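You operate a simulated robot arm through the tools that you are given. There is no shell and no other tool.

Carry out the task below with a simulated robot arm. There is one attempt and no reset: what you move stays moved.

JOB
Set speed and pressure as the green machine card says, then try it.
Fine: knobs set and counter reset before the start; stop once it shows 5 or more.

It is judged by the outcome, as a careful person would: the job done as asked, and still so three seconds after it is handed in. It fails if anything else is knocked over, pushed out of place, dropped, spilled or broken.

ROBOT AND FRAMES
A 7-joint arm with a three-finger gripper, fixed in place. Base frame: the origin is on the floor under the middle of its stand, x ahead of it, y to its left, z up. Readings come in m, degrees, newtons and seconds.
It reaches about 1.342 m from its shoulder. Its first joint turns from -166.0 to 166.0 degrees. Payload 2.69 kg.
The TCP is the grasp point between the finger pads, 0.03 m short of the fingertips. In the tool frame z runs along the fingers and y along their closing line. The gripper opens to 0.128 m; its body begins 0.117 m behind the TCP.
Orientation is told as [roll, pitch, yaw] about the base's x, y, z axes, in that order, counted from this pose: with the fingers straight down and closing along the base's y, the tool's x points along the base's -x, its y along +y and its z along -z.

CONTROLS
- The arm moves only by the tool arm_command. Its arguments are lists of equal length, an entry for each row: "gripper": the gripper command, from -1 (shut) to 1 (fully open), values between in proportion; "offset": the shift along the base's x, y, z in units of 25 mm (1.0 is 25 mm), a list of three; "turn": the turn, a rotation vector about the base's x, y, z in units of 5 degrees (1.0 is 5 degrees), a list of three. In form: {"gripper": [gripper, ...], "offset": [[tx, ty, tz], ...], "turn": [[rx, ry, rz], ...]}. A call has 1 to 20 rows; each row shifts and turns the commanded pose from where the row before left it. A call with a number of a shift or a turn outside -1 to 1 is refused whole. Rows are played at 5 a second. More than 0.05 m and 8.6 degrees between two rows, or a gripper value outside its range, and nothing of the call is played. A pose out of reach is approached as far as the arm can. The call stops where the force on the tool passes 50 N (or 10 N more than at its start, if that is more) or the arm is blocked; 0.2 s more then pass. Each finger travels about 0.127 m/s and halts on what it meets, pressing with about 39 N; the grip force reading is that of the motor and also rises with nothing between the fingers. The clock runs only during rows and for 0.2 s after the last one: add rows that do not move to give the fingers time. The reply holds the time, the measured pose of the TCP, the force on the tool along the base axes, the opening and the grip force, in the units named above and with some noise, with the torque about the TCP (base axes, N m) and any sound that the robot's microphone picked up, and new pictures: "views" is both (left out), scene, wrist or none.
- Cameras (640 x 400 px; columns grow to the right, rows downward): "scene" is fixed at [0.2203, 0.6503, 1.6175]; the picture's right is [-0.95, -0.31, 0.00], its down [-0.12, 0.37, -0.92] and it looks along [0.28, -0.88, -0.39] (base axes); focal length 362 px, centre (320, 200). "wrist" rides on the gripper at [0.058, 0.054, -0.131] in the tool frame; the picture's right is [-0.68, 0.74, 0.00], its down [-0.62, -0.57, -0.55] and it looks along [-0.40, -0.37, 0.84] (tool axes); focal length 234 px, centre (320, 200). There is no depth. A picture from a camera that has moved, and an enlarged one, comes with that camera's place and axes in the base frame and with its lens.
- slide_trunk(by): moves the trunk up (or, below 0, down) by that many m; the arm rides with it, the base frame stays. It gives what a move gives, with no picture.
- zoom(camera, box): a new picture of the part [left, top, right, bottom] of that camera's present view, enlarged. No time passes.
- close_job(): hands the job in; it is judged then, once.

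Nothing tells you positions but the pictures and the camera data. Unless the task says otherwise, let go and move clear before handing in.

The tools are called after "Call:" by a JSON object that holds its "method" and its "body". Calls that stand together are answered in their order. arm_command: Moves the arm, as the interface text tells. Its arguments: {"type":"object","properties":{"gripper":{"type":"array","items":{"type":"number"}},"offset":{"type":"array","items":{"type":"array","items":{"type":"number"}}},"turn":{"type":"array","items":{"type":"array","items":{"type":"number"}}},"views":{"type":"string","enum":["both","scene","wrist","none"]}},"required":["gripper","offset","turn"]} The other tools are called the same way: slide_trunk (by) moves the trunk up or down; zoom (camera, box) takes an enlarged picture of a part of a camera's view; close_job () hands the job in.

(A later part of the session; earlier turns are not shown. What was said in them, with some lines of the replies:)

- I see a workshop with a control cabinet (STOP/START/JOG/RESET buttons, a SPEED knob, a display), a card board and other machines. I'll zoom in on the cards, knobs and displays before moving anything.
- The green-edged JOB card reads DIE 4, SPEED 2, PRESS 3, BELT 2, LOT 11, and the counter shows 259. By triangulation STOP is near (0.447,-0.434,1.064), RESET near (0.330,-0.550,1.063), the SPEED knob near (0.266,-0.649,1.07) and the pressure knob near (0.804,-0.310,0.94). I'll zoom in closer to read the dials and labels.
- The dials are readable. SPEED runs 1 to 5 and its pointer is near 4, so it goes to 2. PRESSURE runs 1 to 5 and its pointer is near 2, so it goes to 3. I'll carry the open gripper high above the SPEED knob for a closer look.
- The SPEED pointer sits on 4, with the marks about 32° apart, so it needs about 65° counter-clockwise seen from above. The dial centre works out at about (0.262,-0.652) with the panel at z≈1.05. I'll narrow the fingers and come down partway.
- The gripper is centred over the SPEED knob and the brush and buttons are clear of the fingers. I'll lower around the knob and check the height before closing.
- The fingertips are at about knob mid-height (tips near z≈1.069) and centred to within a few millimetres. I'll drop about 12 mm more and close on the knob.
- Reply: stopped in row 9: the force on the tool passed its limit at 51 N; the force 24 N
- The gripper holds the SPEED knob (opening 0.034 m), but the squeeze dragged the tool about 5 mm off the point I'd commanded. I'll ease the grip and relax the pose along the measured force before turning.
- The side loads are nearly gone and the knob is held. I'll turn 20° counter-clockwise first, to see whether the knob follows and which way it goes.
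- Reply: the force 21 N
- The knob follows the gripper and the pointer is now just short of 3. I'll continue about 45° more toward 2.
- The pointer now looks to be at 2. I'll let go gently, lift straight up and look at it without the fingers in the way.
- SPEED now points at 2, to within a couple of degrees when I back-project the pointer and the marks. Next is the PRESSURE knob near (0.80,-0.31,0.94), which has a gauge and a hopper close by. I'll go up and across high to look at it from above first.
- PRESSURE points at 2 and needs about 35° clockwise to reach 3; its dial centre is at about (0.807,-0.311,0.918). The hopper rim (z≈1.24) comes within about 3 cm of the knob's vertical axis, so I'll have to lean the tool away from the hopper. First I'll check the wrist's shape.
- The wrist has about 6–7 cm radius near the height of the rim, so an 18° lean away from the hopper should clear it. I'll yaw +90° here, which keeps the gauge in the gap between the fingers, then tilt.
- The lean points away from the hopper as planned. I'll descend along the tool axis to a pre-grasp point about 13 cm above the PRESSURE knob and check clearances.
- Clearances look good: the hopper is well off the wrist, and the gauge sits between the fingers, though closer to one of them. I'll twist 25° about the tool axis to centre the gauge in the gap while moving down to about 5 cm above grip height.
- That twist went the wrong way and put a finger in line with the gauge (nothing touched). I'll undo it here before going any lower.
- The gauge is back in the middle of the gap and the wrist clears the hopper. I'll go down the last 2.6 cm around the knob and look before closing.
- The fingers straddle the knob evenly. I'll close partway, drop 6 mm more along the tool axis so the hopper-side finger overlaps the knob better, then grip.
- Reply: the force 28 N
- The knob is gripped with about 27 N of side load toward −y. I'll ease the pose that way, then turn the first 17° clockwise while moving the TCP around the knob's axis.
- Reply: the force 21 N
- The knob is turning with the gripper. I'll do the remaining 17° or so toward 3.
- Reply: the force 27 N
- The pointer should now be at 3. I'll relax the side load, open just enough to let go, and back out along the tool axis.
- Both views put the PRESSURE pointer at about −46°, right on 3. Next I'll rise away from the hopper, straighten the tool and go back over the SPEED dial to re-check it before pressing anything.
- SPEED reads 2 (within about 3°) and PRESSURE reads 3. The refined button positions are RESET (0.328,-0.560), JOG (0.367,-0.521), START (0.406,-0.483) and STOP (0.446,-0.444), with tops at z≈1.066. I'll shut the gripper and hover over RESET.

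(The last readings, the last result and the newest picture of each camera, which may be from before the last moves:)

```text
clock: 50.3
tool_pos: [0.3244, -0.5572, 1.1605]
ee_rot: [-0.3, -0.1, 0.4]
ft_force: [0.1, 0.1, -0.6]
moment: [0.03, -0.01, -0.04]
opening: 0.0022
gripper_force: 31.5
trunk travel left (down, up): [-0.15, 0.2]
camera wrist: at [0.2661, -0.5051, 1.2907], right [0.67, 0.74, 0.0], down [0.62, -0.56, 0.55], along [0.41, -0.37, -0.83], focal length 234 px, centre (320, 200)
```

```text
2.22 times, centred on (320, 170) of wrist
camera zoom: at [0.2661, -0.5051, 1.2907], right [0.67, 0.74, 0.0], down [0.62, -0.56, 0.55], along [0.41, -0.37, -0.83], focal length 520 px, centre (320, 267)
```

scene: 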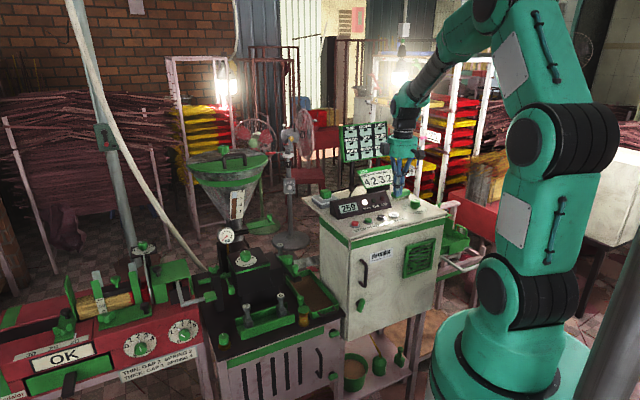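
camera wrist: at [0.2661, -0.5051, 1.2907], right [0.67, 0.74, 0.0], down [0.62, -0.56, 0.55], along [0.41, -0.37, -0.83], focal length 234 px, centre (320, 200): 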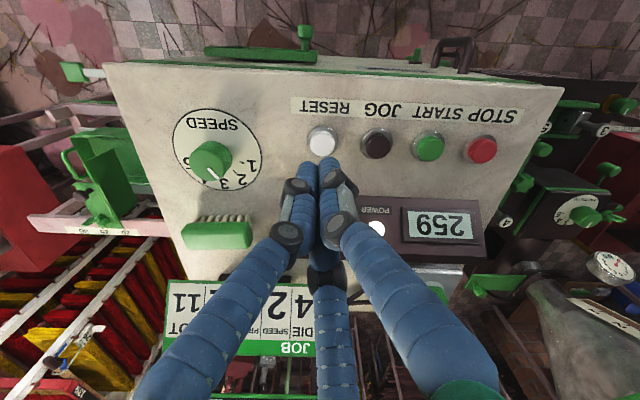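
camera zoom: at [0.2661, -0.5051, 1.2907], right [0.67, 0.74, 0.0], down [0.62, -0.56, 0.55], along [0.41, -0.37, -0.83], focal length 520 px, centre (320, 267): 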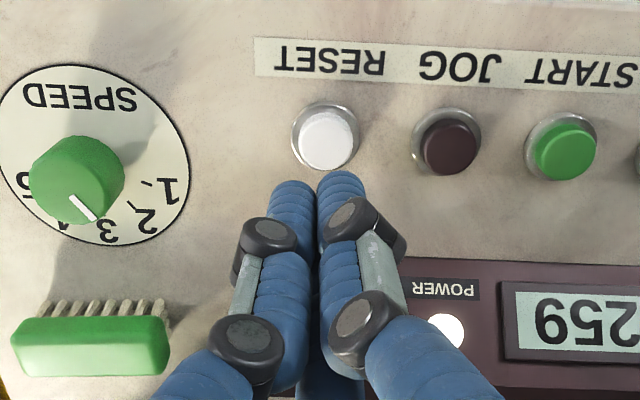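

The shut fingertips line up with RESET to within about 4 mm. I'll nudge, lower to just above the button, then press in small steps.

Call:
{"method": "arm_command", "body": {"gripper": [-1, -1, -1, -1, -1], "offset": [[0.16, 0.04, -0.6], [0, 0, -0.6], [0, 0, -0.6], [0, 0, -0.5], [0, 0, 0]], "turn": [[0, 0, 0], [0, 0, 0], [0, 0, 0], [0, 0, 0], [0, 0, 0]]}}

Call:
{"method": "zoom", "body": {"camera": "scene", "box": [340, 170, 430, 240]}}

Call:
{"method": "zoom", "body": {"camera": "wrist", "box": [240, 100, 400, 220]}}

```text
clock: 51.5
tool_pos: [0.3306, -0.5561, 1.1028]
ee_rot: [-0.3, -0.1, 0.4]
ft_force: [0.0, -0.5, -0.3]
moment: [-0.03, 0.02, -0.02]
opening: 0.0019
gripper_force: 31.6
trunk travel left (down, up): [-0.15, 0.2]
camera wrist: at [0.2705, -0.503, 1.2325], right [0.67, 0.74, 0.0], down [0.62, -0.56, 0.55], along [0.41, -0.37, -0.83], focal length 234 px, centre (320, 200)
```

scene: 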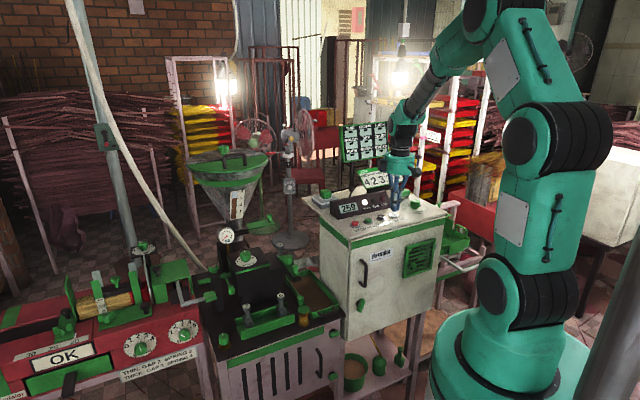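
wrist: 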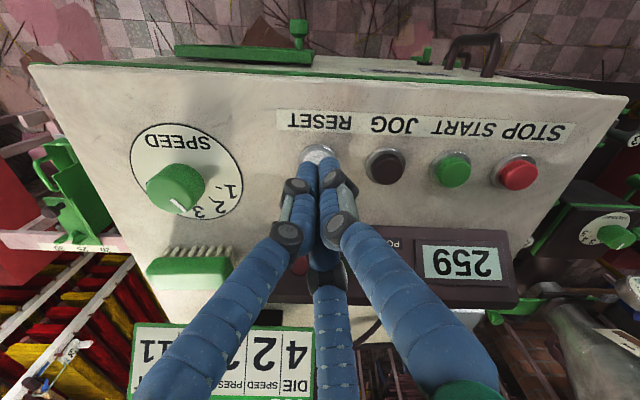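

```text
5.71 times, centred on (385, 205) of scene
camera zoom: at [0.2203, 0.6503, 1.6175], right [-0.95, -0.31, 0.0], down [-0.12, 0.37, -0.92], along [0.28, -0.88, -0.39], focal length 2067 px, centre (-51, 171)
```

zoom: 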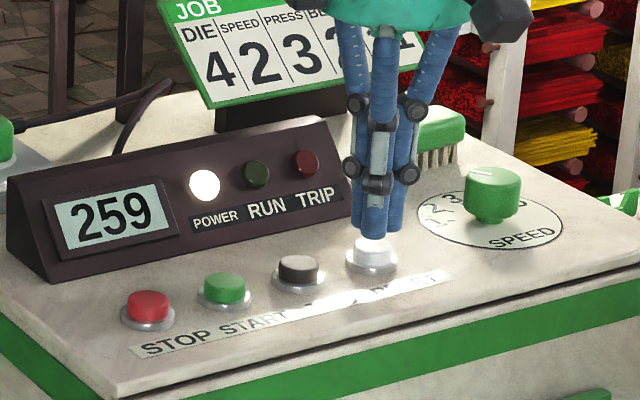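

```text
3.33 times, centred on (320, 160) of wrist
camera zoom: at [0.2705, -0.503, 1.2325], right [0.67, 0.74, 0.0], down [0.62, -0.56, 0.55], along [0.41, -0.37, -0.83], focal length 781 px, centre (320, 333)
```

zoom: 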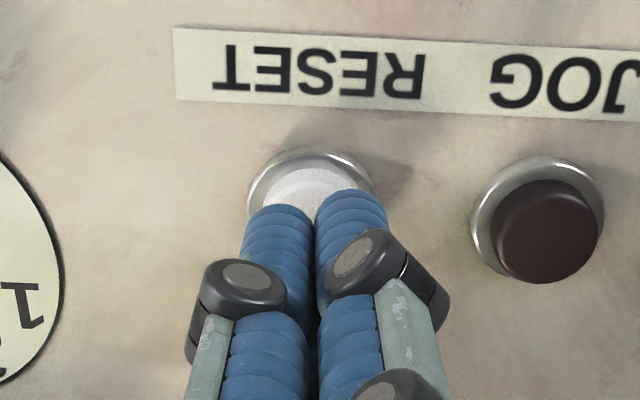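

The fingertips are right over RESET. I'll press straight down in 2 mm steps and watch the force and the counter.

Call:
{"method": "arm_command", "body": {"gripper": [-1, -1, -1, -1, -1], "offset": [[0, 0, -0.08], [0, 0, -0.08], [0, 0, -0.08], [0, 0, -0.08], [0, 0, 0]], "turn": [[0, 0, 0], [0, 0, 0], [0, 0, 0], [0, 0, 0], [0, 0, 0]], "views": "scene"}}

Call:
{"method": "zoom", "body": {"camera": "scene", "box": [330, 170, 430, 240]}}

```text
clock: 52.7
tool_pos: [0.3301, -0.5574, 1.0941]
ee_rot: [-0.4, -0.2, 0.3]
ft_force: [-0.3, -0.2, -0.4]
moment: [-0.03, 0.01, -0.02]
opening: 0.0019
gripper_force: 31.4
trunk travel left (down, up): [-0.15, 0.2]
```

scene: 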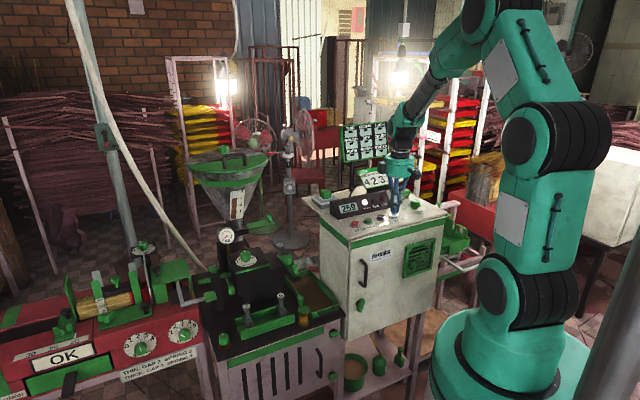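

```text
5.71 times, centred on (380, 205) of scene
camera zoom: at [0.2203, 0.6503, 1.6175], right [-0.95, -0.31, 0.0], down [-0.12, 0.37, -0.92], along [0.28, -0.88, -0.39], focal length 2067 px, centre (-23, 171)
```

zoom: 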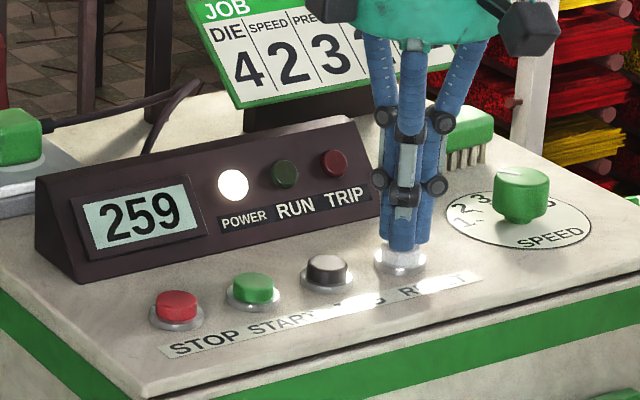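

Call:
{"method": "arm_command", "body": {"gripper": [-1, -1, -1, -1], "offset": [[0, 0, -0.08], [0, 0, -0.08], [0, 0, -0.08], [0, 0, 0]], "turn": [[0, 0, 0], [0, 0, 0], [0, 0, 0], [0, 0, 0]], "views": "scene"}}

Call:
{"method": "zoom", "body": {"camera": "scene", "box": [330, 170, 430, 240]}}

```text
clock: 53.7
tool_pos: [0.3301, -0.5562, 1.0882]
ee_rot: [-0.3, -0.2, 0.3]
ft_force: [-0.9, 0.0, 1.5]
moment: [-0.01, -0.03, -0.02]
opening: 0.006
gripper_force: 31.6
trunk travel left (down, up): [-0.15, 0.2]
```

scene: 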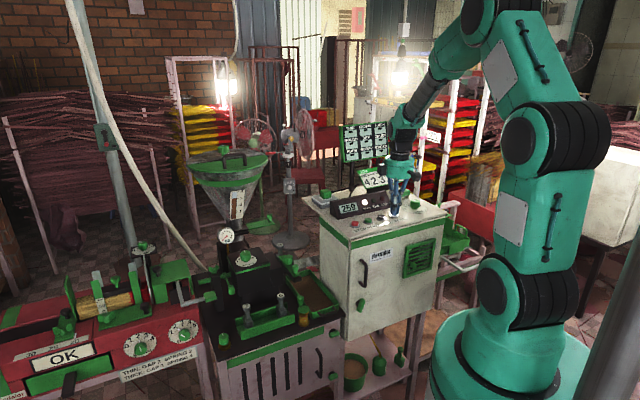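

```text
5.71 times, centred on (380, 205) of scene
camera zoom: at [0.2203, 0.6503, 1.6175], right [-0.95, -0.31, 0.0], down [-0.12, 0.37, -0.92], along [0.28, -0.88, -0.39], focal length 2067 px, centre (-23, 171)
```

zoom: 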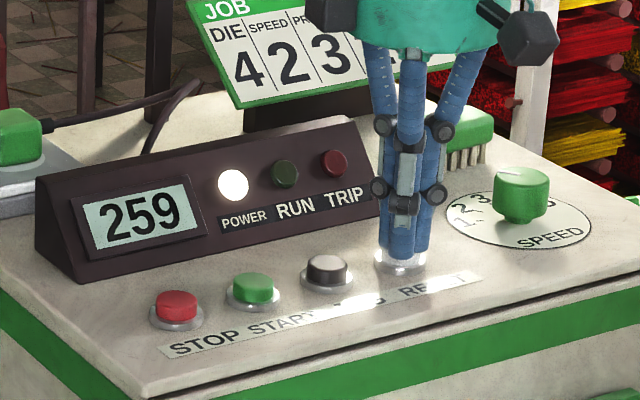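

No reset yet: the three shut fingertips straddled the button, and the opening grew to 6 mm as it wedged between them. I'll lift, shift about 13 mm so one fingertip is centred on RESET, and press again.

Call:
{"method": "arm_command", "body": {"gripper": [-1, -1, -1, -1, -1, -1, -1], "offset": [[0, 0, 0.6], [0, -0.52, 0.2], [0, 0, -0.45], [0, 0, -0.08], [0, 0, -0.08], [0, 0, -0.08], [0, 0, 0]], "turn": [[0, 0, 0], [0, 0, 0], [0, 0, 0], [0, 0, 0], [0, 0, 0], [0, 0, 0], [0, 0, 0]]}}

Call:
{"method": "zoom", "body": {"camera": "scene", "box": [330, 170, 430, 240]}}

Call:
{"method": "zoom", "body": {"camera": "wrist", "box": [240, 100, 400, 220]}}

```text
clock: 55.3
tool_pos: [0.3314, -0.5692, 1.0912]
ee_rot: [-0.3, -0.2, 0.3]
ft_force: [-0.1, 0.4, 0.2]
moment: [-0.03, 0.02, 0.02]
opening: 0.0021
gripper_force: 31.6
trunk travel left (down, up): [-0.15, 0.2]
camera wrist: at [0.2712, -0.5161, 1.2212], right [0.67, 0.74, 0.0], down [0.62, -0.56, 0.55], along [0.41, -0.37, -0.83], focal length 234 px, centre (320, 200)
```

scene: 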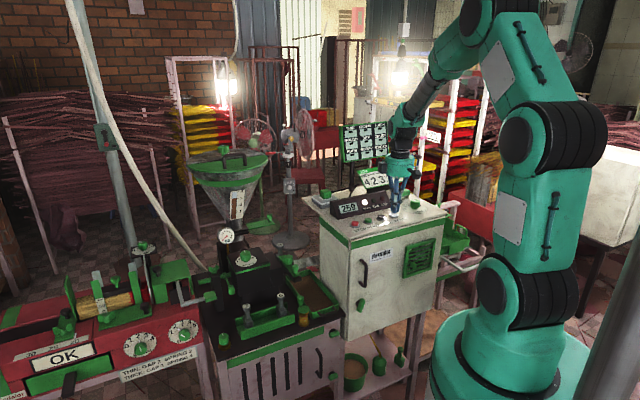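
wrist: 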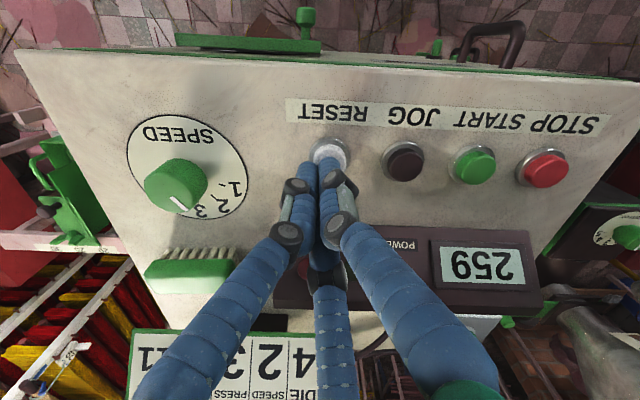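

```text
5.71 times, centred on (380, 205) of scene
camera zoom: at [0.2203, 0.6503, 1.6175], right [-0.95, -0.31, 0.0], down [-0.12, 0.37, -0.92], along [0.28, -0.88, -0.39], focal length 2067 px, centre (-23, 171)
```

zoom: 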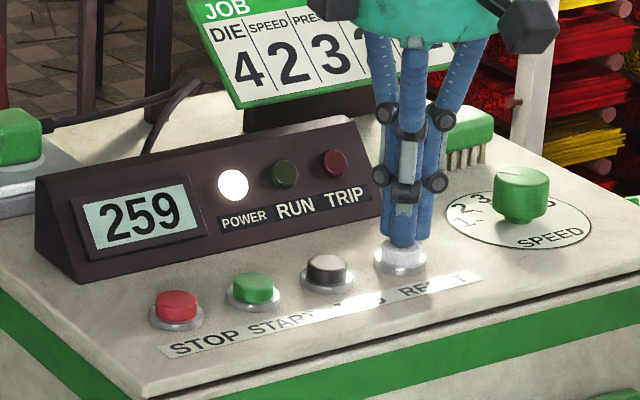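

```text
3.33 times, centred on (320, 160) of wrist
camera zoom: at [0.2712, -0.5161, 1.2212], right [0.67, 0.74, 0.0], down [0.62, -0.56, 0.55], along [0.41, -0.37, -0.83], focal length 781 px, centre (320, 333)
```

zoom: 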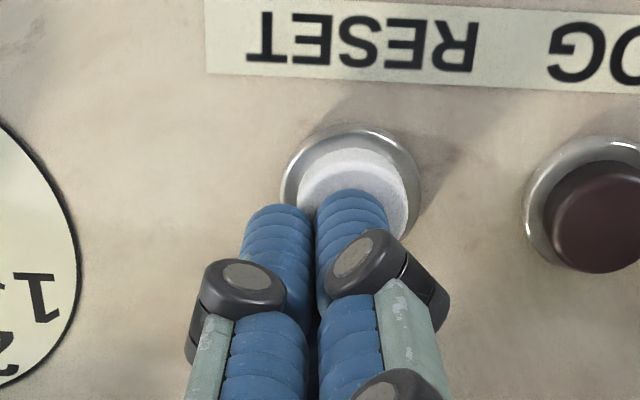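

One fingertip is now over the RESET button, with no contact force yet. Pressing further in small steps.

Call:
{"method": "arm_command", "body": {"gripper": [-1, -1, -1, -1], "offset": [[0, 0, -0.08], [0, 0, -0.08], [0, 0, -0.06], [0, 0, 0]], "turn": [[0, 0, 0], [0, 0, 0], [0, 0, 0], [0, 0, 0]], "views": "none"}}

Call:
{"method": "zoom", "body": {"camera": "scene", "box": [330, 170, 430, 240]}}

```text
clock: 56.3
tool_pos: [0.331, -0.5709, 1.0864]
ee_rot: [-0.4, -0.2, 0.3]
ft_force: [0.5, 0.0, 2.2]
moment: [0.06, -0.04, -0.02]
opening: 0.002
gripper_force: 31.7
trunk travel left (down, up): [-0.15, 0.2]
heard: click
```

```text
5.71 times, centred on (380, 205) of scene
camera zoom: at [0.2203, 0.6503, 1.6175], right [-0.95, -0.31, 0.0], down [-0.12, 0.37, -0.92], along [0.28, -0.88, -0.39], focal length 2067 px, centre (-23, 171)
```

zoom: 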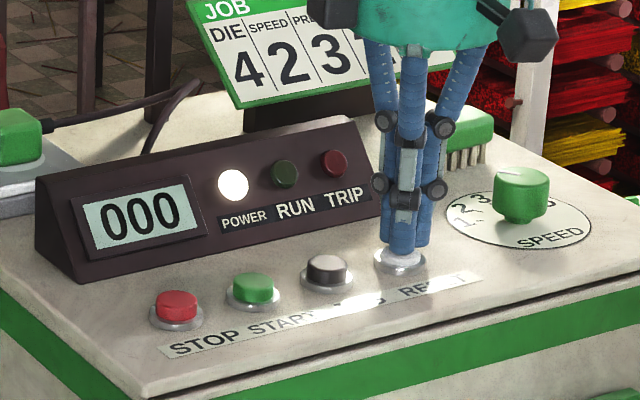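

RESET clicked and the counter shows 000. I'll lift and move one fingertip over START, passing above JOG.

Call:
{"method": "arm_command", "body": {"gripper": [-1, -1, -1, -1, -1, -1, -1], "offset": [[0, 0, 0.6], [0, 0, 0.7], [0.78, 0.77, 0], [0.78, 0.77, 0], [0.78, 0.77, 0], [0.78, 0.77, 0], [0, 0, 0]], "turn": [[0, 0, 0], [0, 0, 0], [0, 0, 0], [0, 0, 0], [0, 0, 0], [0, 0, 0], [0, 0, 0]]}}

Call:
{"method": "zoom", "body": {"camera": "wrist", "box": [240, 80, 400, 220]}}

Call:
{"method": "zoom", "body": {"camera": "scene", "box": [330, 170, 430, 240]}}

```text
clock: 57.9
tool_pos: [0.4084, -0.4936, 1.1159]
ee_rot: [-0.3, -0.2, 0.2]
ft_force: [0.6, 0.6, 0.0]
moment: [-0.03, 0.03, 0.0]
opening: 0.0023
gripper_force: 31.3
trunk travel left (down, up): [-0.15, 0.2]
camera wrist: at [0.3487, -0.4397, 1.2467], right [0.67, 0.74, 0.0], down [0.62, -0.56, 0.55], along [0.41, -0.37, -0.83], focal length 234 px, centre (320, 200)
```

scene: 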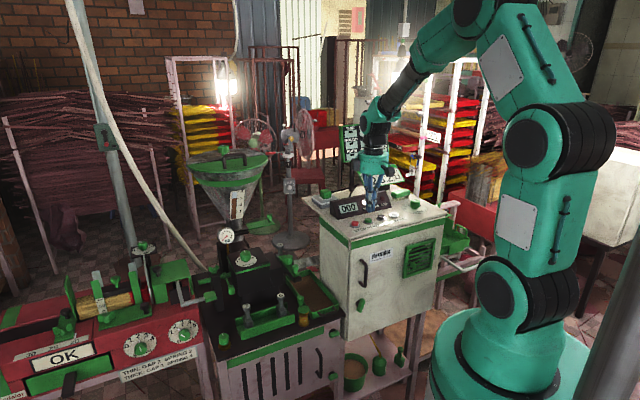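
wrist: 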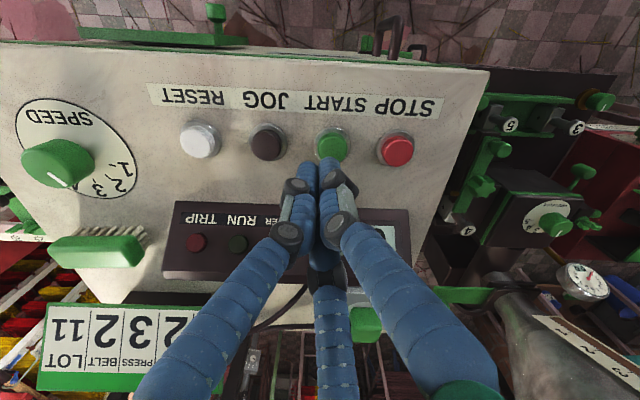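

```text
2.86 times, centred on (320, 150) of wrist
camera zoom: at [0.3487, -0.4397, 1.2467], right [0.67, 0.74, 0.0], down [0.62, -0.56, 0.55], along [0.41, -0.37, -0.83], focal length 669 px, centre (320, 343)
```

zoom: 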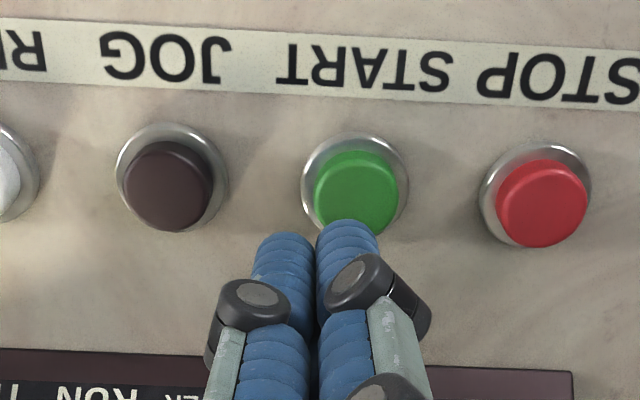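

```text
5.71 times, centred on (380, 205) of scene
camera zoom: at [0.2203, 0.6503, 1.6175], right [-0.95, -0.31, 0.0], down [-0.12, 0.37, -0.92], along [0.28, -0.88, -0.39], focal length 2067 px, centre (-23, 171)
```

zoom: 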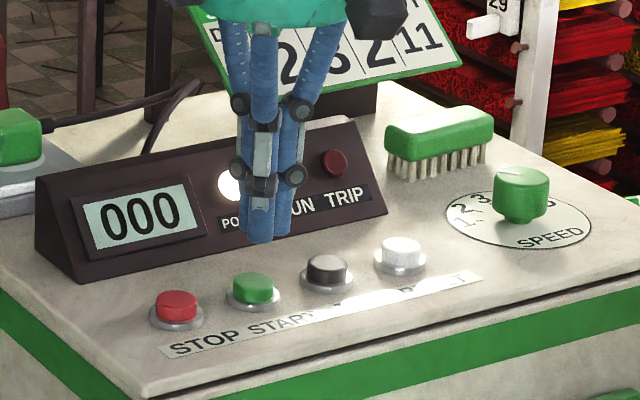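

I'm hovering by START with the counter at 000 and both knobs set. I'll nudge 3–4 mm to centre the fingertip, press START and lift off straight away.

Call:
{"method": "arm_command", "body": {"gripper": [-1, -1, -1, -1, -1, -1, -1], "offset": [[-0.04, 0.14, -0.5], [0, 0, -0.4], [0, 0, -0.1], [0, 0, -0.1], [0, 0, -0.11], [0, 0, 0], [0, 0, 0.7]], "turn": [[0, 0, 0], [0, 0, 0], [0, 0, 0], [0, 0, 0], [0, 0, 0], [0, 0, 0], [0, 0, 0]], "views": "scene"}}

Call:
{"method": "zoom", "body": {"camera": "scene", "box": [330, 170, 430, 240]}}

```text
clock: 59.5
tool_pos: [0.4094, -0.489, 1.1036]
ee_rot: [-0.2, -0.3, 0.2]
ft_force: [-0.2, -0.8, -0.9]
moment: [0.02, -0.01, 0.0]
opening: 0.0024
gripper_force: 31.5
trunk travel left (down, up): [-0.15, 0.2]
heard: click
```

scene: 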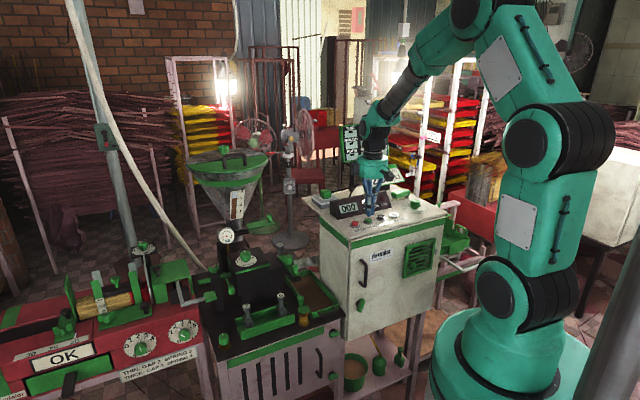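

```text
5.71 times, centred on (380, 205) of scene
camera zoom: at [0.2203, 0.6503, 1.6175], right [-0.95, -0.31, 0.0], down [-0.12, 0.37, -0.92], along [0.28, -0.88, -0.39], focal length 2067 px, centre (-23, 171)
```

zoom: 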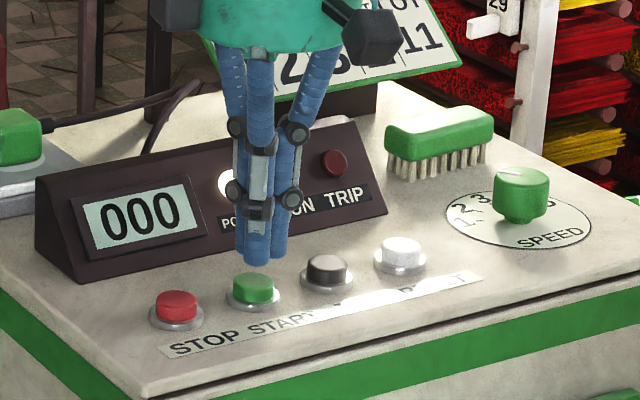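

START clicked. I'll move straight over to hover above STOP while the counter runs, and read the display.

Call:
{"method": "arm_command", "body": {"gripper": [-1, -1, -1, -1], "offset": [[0, 0, 0.5], [0.78, 0.775, 0], [0.78, 0.775, 0], [0, 0, 0]], "turn": [[0, 0, 0], [0, 0, 0], [0, 0, 0], [0, 0, 0]]}}

Call:
{"method": "zoom", "body": {"camera": "scene", "box": [330, 170, 430, 240]}}

Call:
{"method": "zoom", "body": {"camera": "wrist", "box": [240, 80, 400, 220]}}

```text
clock: 60.5
tool_pos: [0.4476, -0.4494, 1.1176]
ee_rot: [-0.5, -0.2, 0.3]
ft_force: [1.0, 1.0, -0.9]
moment: [-0.04, 0.05, 0.03]
opening: 0.0019
gripper_force: 31.2
trunk travel left (down, up): [-0.15, 0.2]
camera wrist: at [0.3879, -0.3957, 1.2487], right [0.67, 0.74, 0.0], down [0.62, -0.56, 0.55], along [0.41, -0.37, -0.83], focal length 234 px, centre (320, 200)
```

scene: 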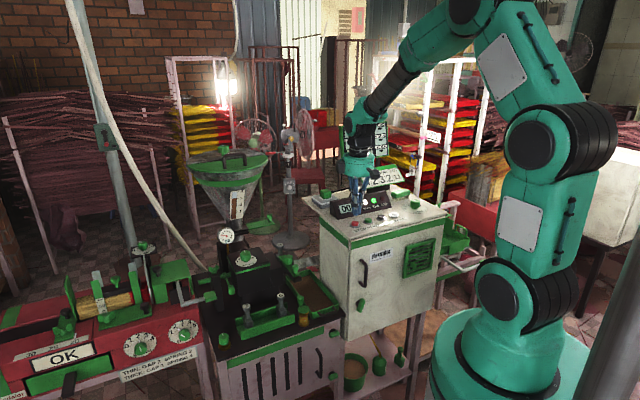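
wrist: 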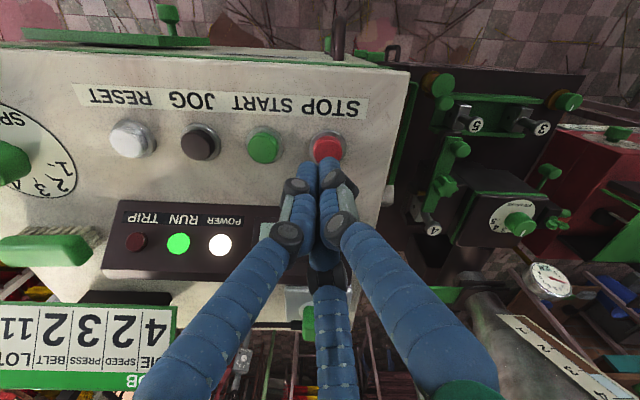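

```text
5.71 times, centred on (380, 205) of scene
camera zoom: at [0.2203, 0.6503, 1.6175], right [-0.95, -0.31, 0.0], down [-0.12, 0.37, -0.92], along [0.28, -0.88, -0.39], focal length 2067 px, centre (-23, 171)
```

zoom: 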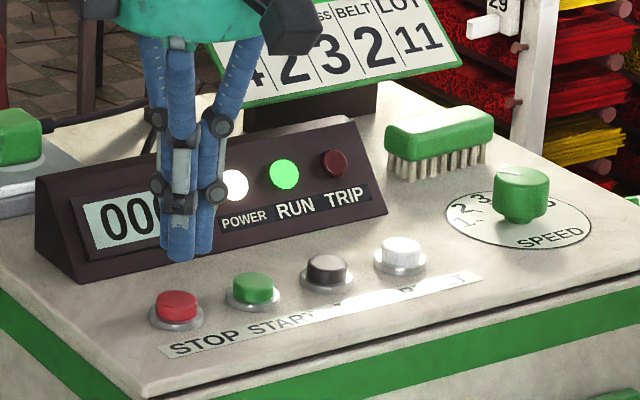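

```text
2.86 times, centred on (320, 150) of wrist
camera zoom: at [0.3879, -0.3957, 1.2487], right [0.67, 0.74, 0.0], down [0.62, -0.56, 0.55], along [0.41, -0.37, -0.83], focal length 669 px, centre (320, 343)
```

zoom: 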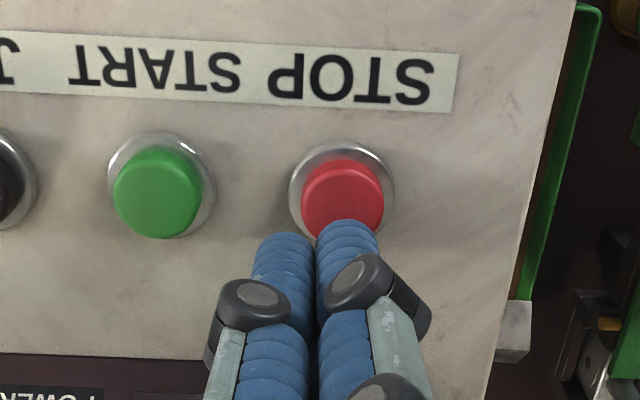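

The RUN lamp is lit, but my fingers hide the last digit. I'll shift about 3 cm back toward START so the display stays readable while it runs.

Call:
{"method": "arm_command", "body": {"gripper": [-1, -1], "offset": [[-0.9, -0.9, 0.2], [-0.3, -0.3, 0]], "turn": [[0, 0, 0], [0, 0, 0]], "views": "none"}}

Call:
{"method": "zoom", "body": {"camera": "scene", "box": [330, 170, 430, 240]}}

```text
clock: 61.1
tool_pos: [0.4175, -0.4816, 1.1226]
ee_rot: [-0.4, -0.2, 0.2]
ft_force: [0.2, 0.2, -0.1]
moment: [-0.04, 0.01, -0.04]
opening: 0.0019
gripper_force: 31.5
trunk travel left (down, up): [-0.15, 0.2]
```

```text
5.71 times, centred on (380, 205) of scene
camera zoom: at [0.2203, 0.6503, 1.6175], right [-0.95, -0.31, 0.0], down [-0.12, 0.37, -0.92], along [0.28, -0.88, -0.39], focal length 2067 px, centre (-23, 171)
```

zoom: 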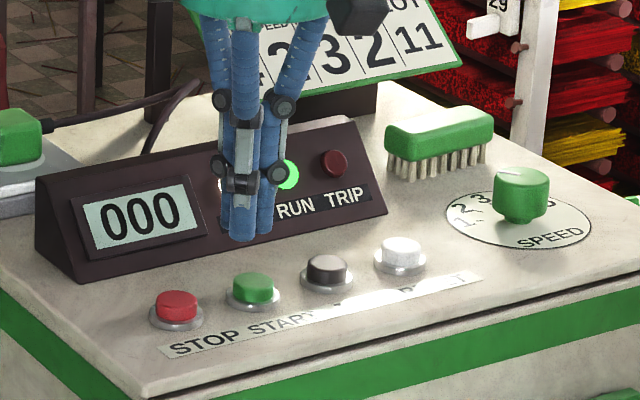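

Call:
{"method": "arm_command", "body": {"gripper": [-1, -1, -1, -1, -1], "offset": [[0, 0, 0], [0, 0, 0], [0, 0, 0], [0, 0, 0], [0, 0, 0]], "turn": [[0, 0, 0], [0, 0, 0], [0, 0, 0], [0, 0, 0], [0, 0, 0]], "views": "none"}}

Call:
{"method": "zoom", "body": {"camera": "scene", "box": [330, 170, 430, 240]}}

Call:
{"method": "zoom", "body": {"camera": "scene", "box": [200, 210, 300, 310]}}

```text
clock: 62.3
tool_pos: [0.4178, -0.4801, 1.1222]
ee_rot: [-0.3, -0.2, 0.2]
ft_force: [0.2, 0.0, -0.6]
moment: [0.01, 0.0, 0.0]
opening: 0.0021
gripper_force: 31.3
trunk travel left (down, up): [-0.15, 0.2]
```

```text
5.71 times, centred on (380, 205) of scene
camera zoom: at [0.2203, 0.6503, 1.6175], right [-0.95, -0.31, 0.0], down [-0.12, 0.37, -0.92], along [0.28, -0.88, -0.39], focal length 2067 px, centre (-23, 171)
```

zoom: 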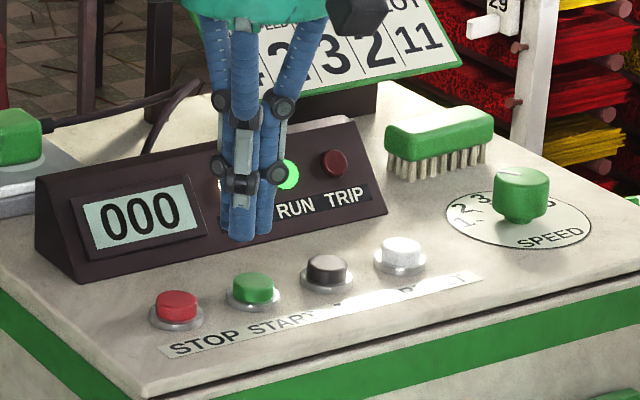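

```text
4.00 times, centred on (250, 260) of scene
camera zoom: at [0.2203, 0.6503, 1.6175], right [-0.95, -0.31, 0.0], down [-0.12, 0.37, -0.92], along [0.28, -0.88, -0.39], focal length 1447 px, centre (600, -40)
```

zoom: 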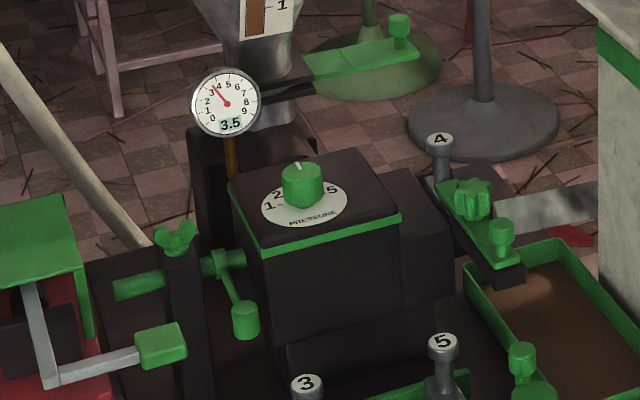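

The machine is running: the RUN lamp is lit and the gauge is up to 3.5. The counter still shows 000, so I'll wait a bit and keep watching both.

Call:
{"method": "arm_command", "body": {"gripper": [-1, -1, -1, -1, -1, -1, -1, -1], "offset": [[0, 0, 0], [0, 0, 0], [0, 0, 0], [0, 0, 0], [0, 0, 0], [0, 0, 0], [0, 0, 0], [0, 0, 0]], "turn": [[0, 0, 0], [0, 0, 0], [0, 0, 0], [0, 0, 0], [0, 0, 0], [0, 0, 0], [0, 0, 0], [0, 0, 0]], "views": "scene"}}

Call:
{"method": "zoom", "body": {"camera": "scene", "box": [330, 170, 430, 240]}}

Call:
{"method": "zoom", "body": {"camera": "scene", "box": [200, 210, 300, 310]}}

```text
clock: 64.1
tool_pos: [0.4165, -0.4808, 1.122]
ee_rot: [-0.4, -0.2, 0.3]
ft_force: [-0.4, 0.5, 0.7]
moment: [0.0, -0.02, 0.01]
opening: 0.0021
gripper_force: 31.4
trunk travel left (down, up): [-0.15, 0.2]
```

scene: 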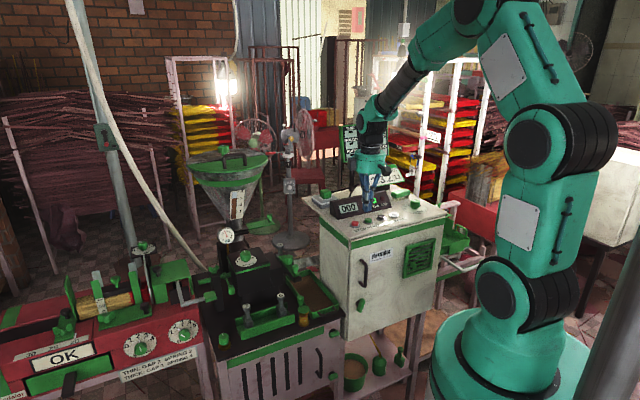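

```text
5.71 times, centred on (380, 205) of scene
camera zoom: at [0.2203, 0.6503, 1.6175], right [-0.95, -0.31, 0.0], down [-0.12, 0.37, -0.92], along [0.28, -0.88, -0.39], focal length 2067 px, centre (-23, 171)
```

zoom: 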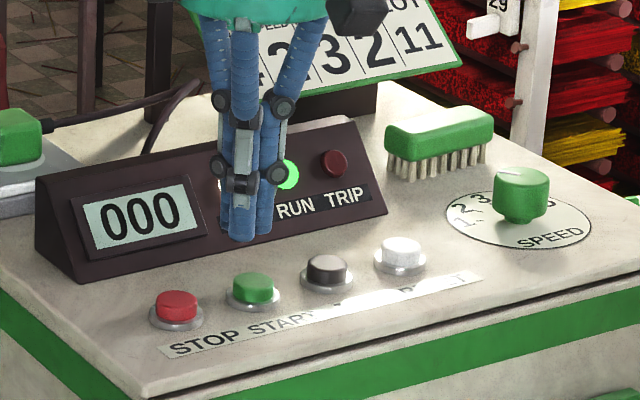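

```text
4.00 times, centred on (250, 260) of scene
camera zoom: at [0.2203, 0.6503, 1.6175], right [-0.95, -0.31, 0.0], down [-0.12, 0.37, -0.92], along [0.28, -0.88, -0.39], focal length 1447 px, centre (600, -40)
```

zoom: 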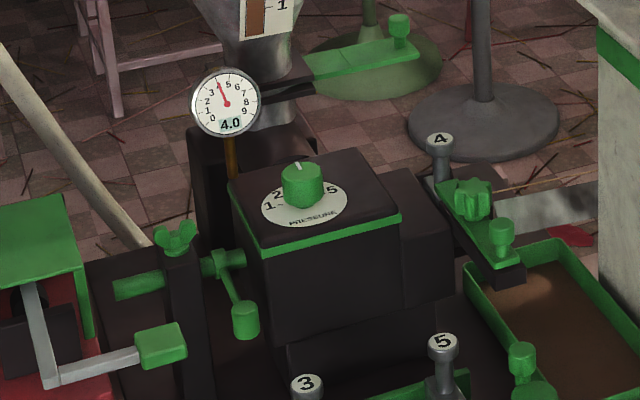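

Call:
{"method": "arm_command", "body": {"gripper": [-1, -1, -1, -1, -1, -1, -1, -1, -1, -1, -1, -1], "offset": [[0, 0, 0], [0, 0, 0], [0, 0, 0], [0, 0, 0], [0, 0, 0], [0, 0, 0], [0, 0, 0], [0, 0, 0], [0, 0, 0], [0, 0, 0], [0, 0, 0], [0, 0, 0]], "turn": [[0, 0, 0], [0, 0, 0], [0, 0, 0], [0, 0, 0], [0, 0, 0], [0, 0, 0], [0, 0, 0], [0, 0, 0], [0, 0, 0], [0, 0, 0], [0, 0, 0], [0, 0, 0]], "views": "none"}}

Call:
{"method": "zoom", "body": {"camera": "scene", "box": [330, 170, 430, 240]}}

Call:
{"method": "zoom", "body": {"camera": "scene", "box": [200, 210, 340, 330]}}

```text
clock: 66.7
tool_pos: [0.4168, -0.4811, 1.1221]
ee_rot: [-0.4, -0.2, 0.2]
ft_force: [0.3, 0.2, 0.1]
moment: [0.0, 0.0, 0.01]
opening: 0.0019
gripper_force: 32.1
trunk travel left (down, up): [-0.15, 0.2]
```

```text
5.71 times, centred on (380, 205) of scene
camera zoom: at [0.2203, 0.6503, 1.6175], right [-0.95, -0.31, 0.0], down [-0.12, 0.37, -0.92], along [0.28, -0.88, -0.39], focal length 2067 px, centre (-23, 171)
```

zoom: 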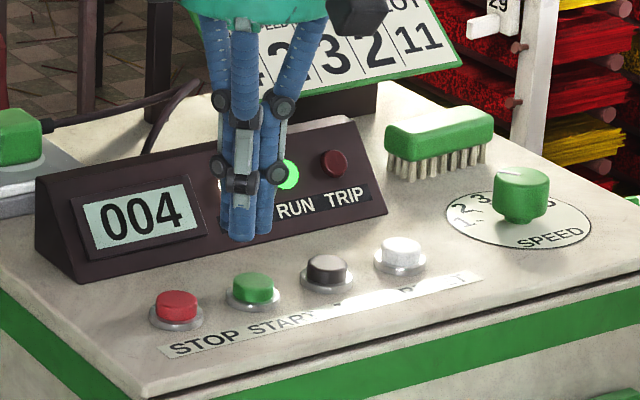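

```text
3.33 times, centred on (270, 270) of scene
camera zoom: at [0.2203, 0.6503, 1.6175], right [-0.95, -0.31, 0.0], down [-0.12, 0.37, -0.92], along [0.28, -0.88, -0.39], focal length 1206 px, centre (487, -33)
```

zoom: 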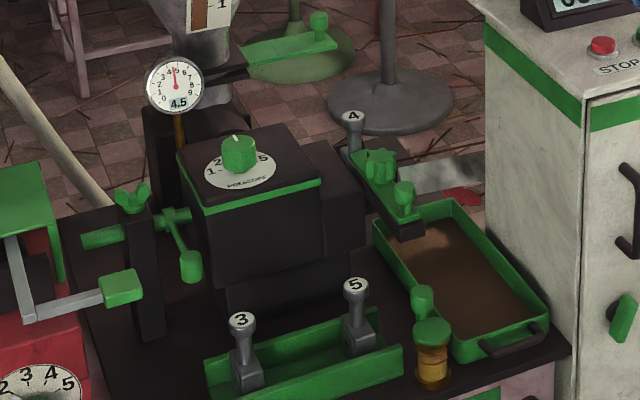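

The counter has started and shows 004. One short wait to see it reach 5, then STOP.

Call:
{"method": "arm_command", "body": {"gripper": [-1, -1], "offset": [[0, 0, 0], [0, 0, 0]], "turn": [[0, 0, 0], [0, 0, 0]], "views": "none"}}

Call:
{"method": "zoom", "body": {"camera": "scene", "box": [330, 170, 430, 240]}}

```text
clock: 67.3
tool_pos: [0.4165, -0.4811, 1.1215]
ee_rot: [-0.4, -0.3, 0.3]
ft_force: [0.2, 0.4, -0.1]
moment: [-0.01, -0.04, 0.01]
opening: 0.0021
gripper_force: 31.5
trunk travel left (down, up): [-0.15, 0.2]
```

```text
5.71 times, centred on (380, 205) of scene
camera zoom: at [0.2203, 0.6503, 1.6175], right [-0.95, -0.31, 0.0], down [-0.12, 0.37, -0.92], along [0.28, -0.88, -0.39], focal length 2067 px, centre (-23, 171)
```

zoom: 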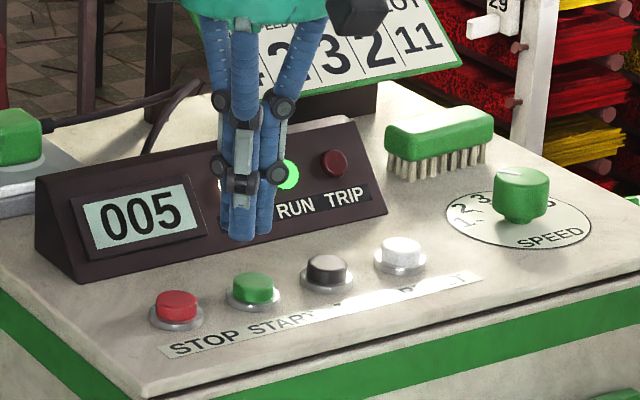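

The counter shows 005, so I'm going over to STOP and pressing it now, then lifting off.

Call:
{"method": "arm_command", "body": {"gripper": [-1, -1, -1, -1, -1, -1, -1, -1], "offset": [[0.6, 0.6, 0], [0.6, 0.62, -0.3], [0, 0, -0.75], [0, 0, -0.15], [0, 0, -0.15], [0, 0, -0.12], [0, 0, 0], [0, 0, 0.8]], "turn": [[0, 0, 0], [0, 0, 0], [0, 0, 0], [0, 0, 0], [0, 0, 0], [0, 0, 0], [0, 0, 0], [0, 0, 0]]}}

Call:
{"method": "zoom", "body": {"camera": "scene", "box": [330, 170, 430, 240]}}

Call:
{"method": "zoom", "body": {"camera": "wrist", "box": [90, 80, 410, 280]}}

```text
clock: 69.1
tool_pos: [0.4468, -0.4521, 1.1044]
ee_rot: [-0.4, -0.1, 0.3]
ft_force: [0.3, -0.9, -0.1]
moment: [0.01, 0.01, -0.01]
opening: 0.0021
gripper_force: 31.7
trunk travel left (down, up): [-0.15, 0.2]
heard: click
camera wrist: at [0.3874, -0.3986, 1.2354], right [0.67, 0.74, 0.0], down [0.62, -0.56, 0.55], along [0.41, -0.37, -0.83], focal length 234 px, centre (320, 200)
```

scene: 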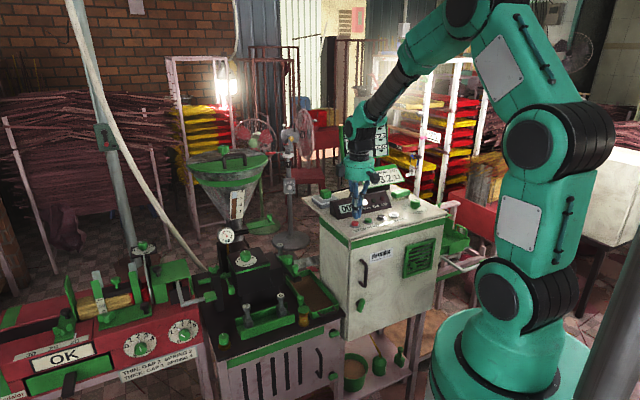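
wrist: 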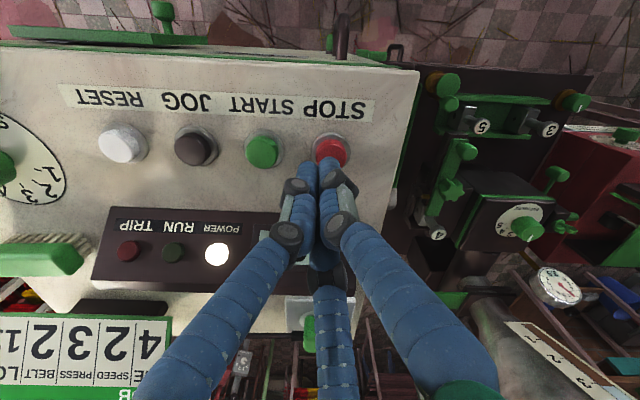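

```text
5.71 times, centred on (380, 205) of scene
camera zoom: at [0.2203, 0.6503, 1.6175], right [-0.95, -0.31, 0.0], down [-0.12, 0.37, -0.92], along [0.28, -0.88, -0.39], focal length 2067 px, centre (-23, 171)
```

zoom: 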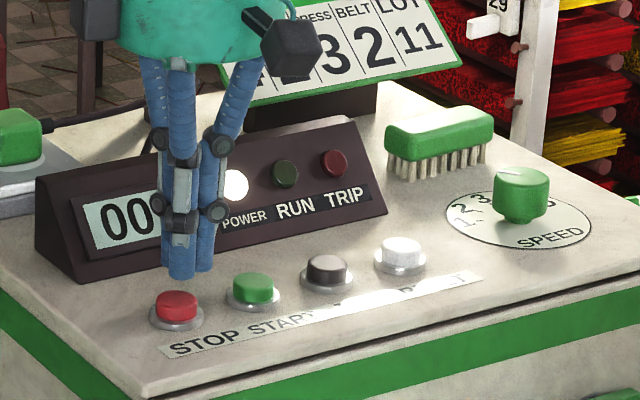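

```text
2.00 times, centred on (250, 180) of wrist
camera zoom: at [0.3874, -0.3986, 1.2354], right [0.67, 0.74, 0.0], down [0.62, -0.56, 0.55], along [0.41, -0.37, -0.83], focal length 468 px, centre (460, 240)
```

zoom: 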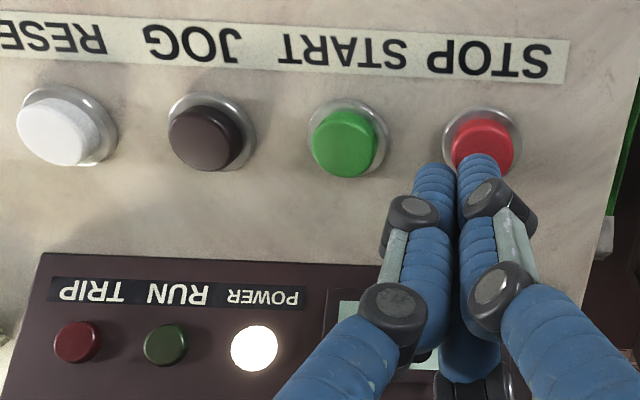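

STOP clicked and the RUN lamp is off. I'll lift and move clear, then check the counter, the gauge, the knobs and everything around them.

Call:
{"method": "arm_command", "body": {"gripper": [-1, -1, -1, -1, -1, -1, -1, -1, -1, -1, -1, -1], "offset": [[0, 0, 1], [0, 0, 1], [0, 0, 1], [0, 0, 1], [0, 0, 1], [0, 0, 1], [0, 0.5, 1], [0, 0.8, 1], [0, 0.8, 1], [0, 0.8, 1], [0, 0.8, 0], [0, 0, 0]], "turn": [[0, 0, 0], [0, 0, 0], [0, 0, 0], [0, 0, 0], [0, 0, 0], [0, 0, 0], [0, 0, 0], [0, 0, 0], [0, 0, 0], [0, 0, 0], [0, 0, 0], [0, 0, 0]]}}

Call:
{"method": "zoom", "body": {"camera": "scene", "box": [330, 170, 450, 240]}}

Call:
{"method": "zoom", "body": {"camera": "scene", "box": [200, 210, 340, 330]}}

Call:
{"method": "zoom", "body": {"camera": "wrist", "box": [0, 40, 420, 280]}}

```text
clock: 71.7
tool_pos: [0.4494, -0.3581, 1.3575]
ee_rot: [-0.5, -0.2, 0.3]
ft_force: [-0.2, 0.2, -0.2]
moment: [-0.02, 0.02, 0.0]
opening: 0.0021
gripper_force: 31.4
trunk travel left (down, up): [-0.15, 0.2]
camera wrist: at [0.3892, -0.3054, 1.4878], right [0.67, 0.74, 0.0], down [0.62, -0.56, 0.55], along [0.41, -0.37, -0.83], focal length 234 px, centre (320, 200)
```

scene: 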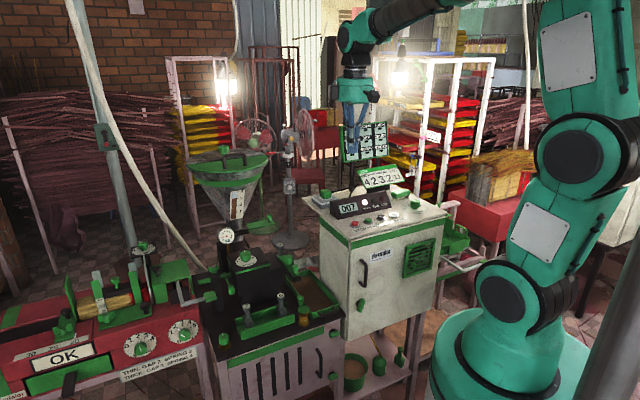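
wrist: 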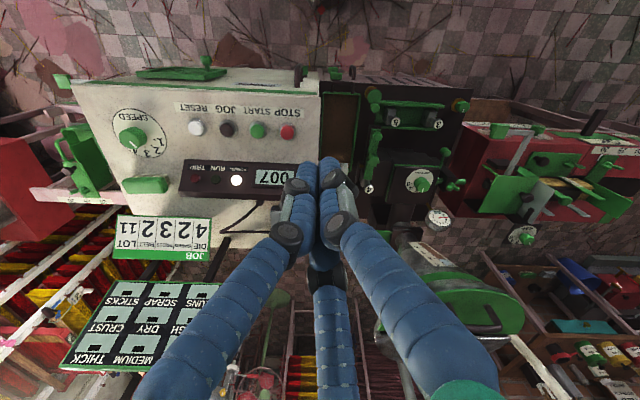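

```text
5.33 times, centred on (390, 205) of scene
camera zoom: at [0.2203, 0.6503, 1.6175], right [-0.95, -0.31, 0.0], down [-0.12, 0.37, -0.92], along [0.28, -0.88, -0.39], focal length 1930 px, centre (-53, 173)
```

zoom: 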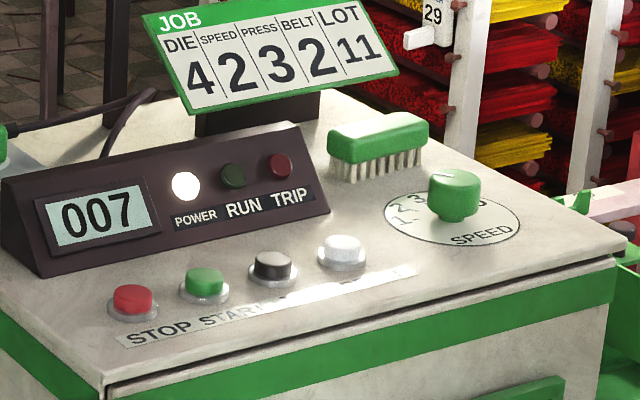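

```text
3.33 times, centred on (270, 270) of scene
camera zoom: at [0.2203, 0.6503, 1.6175], right [-0.95, -0.31, 0.0], down [-0.12, 0.37, -0.92], along [0.28, -0.88, -0.39], focal length 1206 px, centre (487, -33)
```

zoom: 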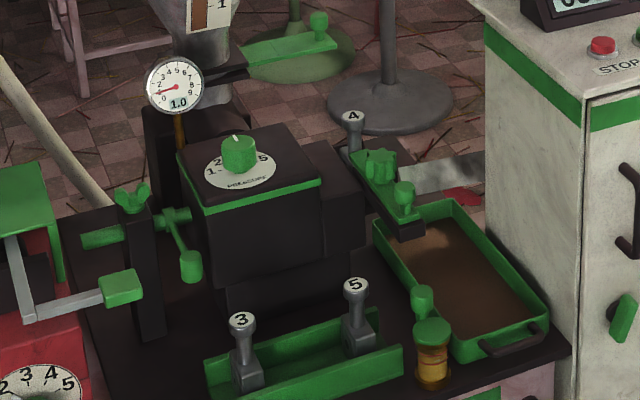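

```text
1.52 times, centred on (210, 160) of wrist
camera zoom: at [0.3892, -0.3054, 1.4878], right [0.67, 0.74, 0.0], down [0.62, -0.56, 0.55], along [0.41, -0.37, -0.83], focal length 357 px, centre (488, 261)
```

zoom: 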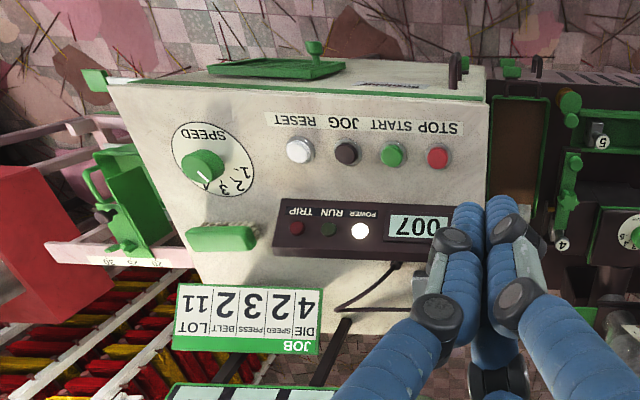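

The counter holds at 007, RUN is off and the gauge is falling back. SPEED is at 2 and PRESSURE at 3, nothing else has been disturbed, and the arm is clear, so I'm handing in.

Call:
{"method": "close_job", "body": {}}

```text
The job is handed in.
```

The job is done and handed in. The machine is set to the green JOB card (SPEED 2, PRESS 3), and a test run is finished and stopped.

- **Knobs:** I turned SPEED from 4 to 2 and PRESSURE from 2 to 3 before starting. PRESSURE is right on its mark. SPEED is within about 3° of its mark, by the camera views.
- **Counter:** it read 259, and I reset it to 000 before pressing START.
- **Test run:** the RUN lamp came on and the gauge rose to 4.5. Counting began about 5–8 seconds after START.
- **Stop:** I pressed STOP after the display showed 005, and the counter now reads 007. The RUN lamp is off, the TRIP lamp never lit, and the gauge was falling (1.0 at the last look).

The first press on RESET missed because the fingertips straddled the button. The second press worked. In the last pictures nothing had been moved or knocked over, and the arm is clear of the machine.
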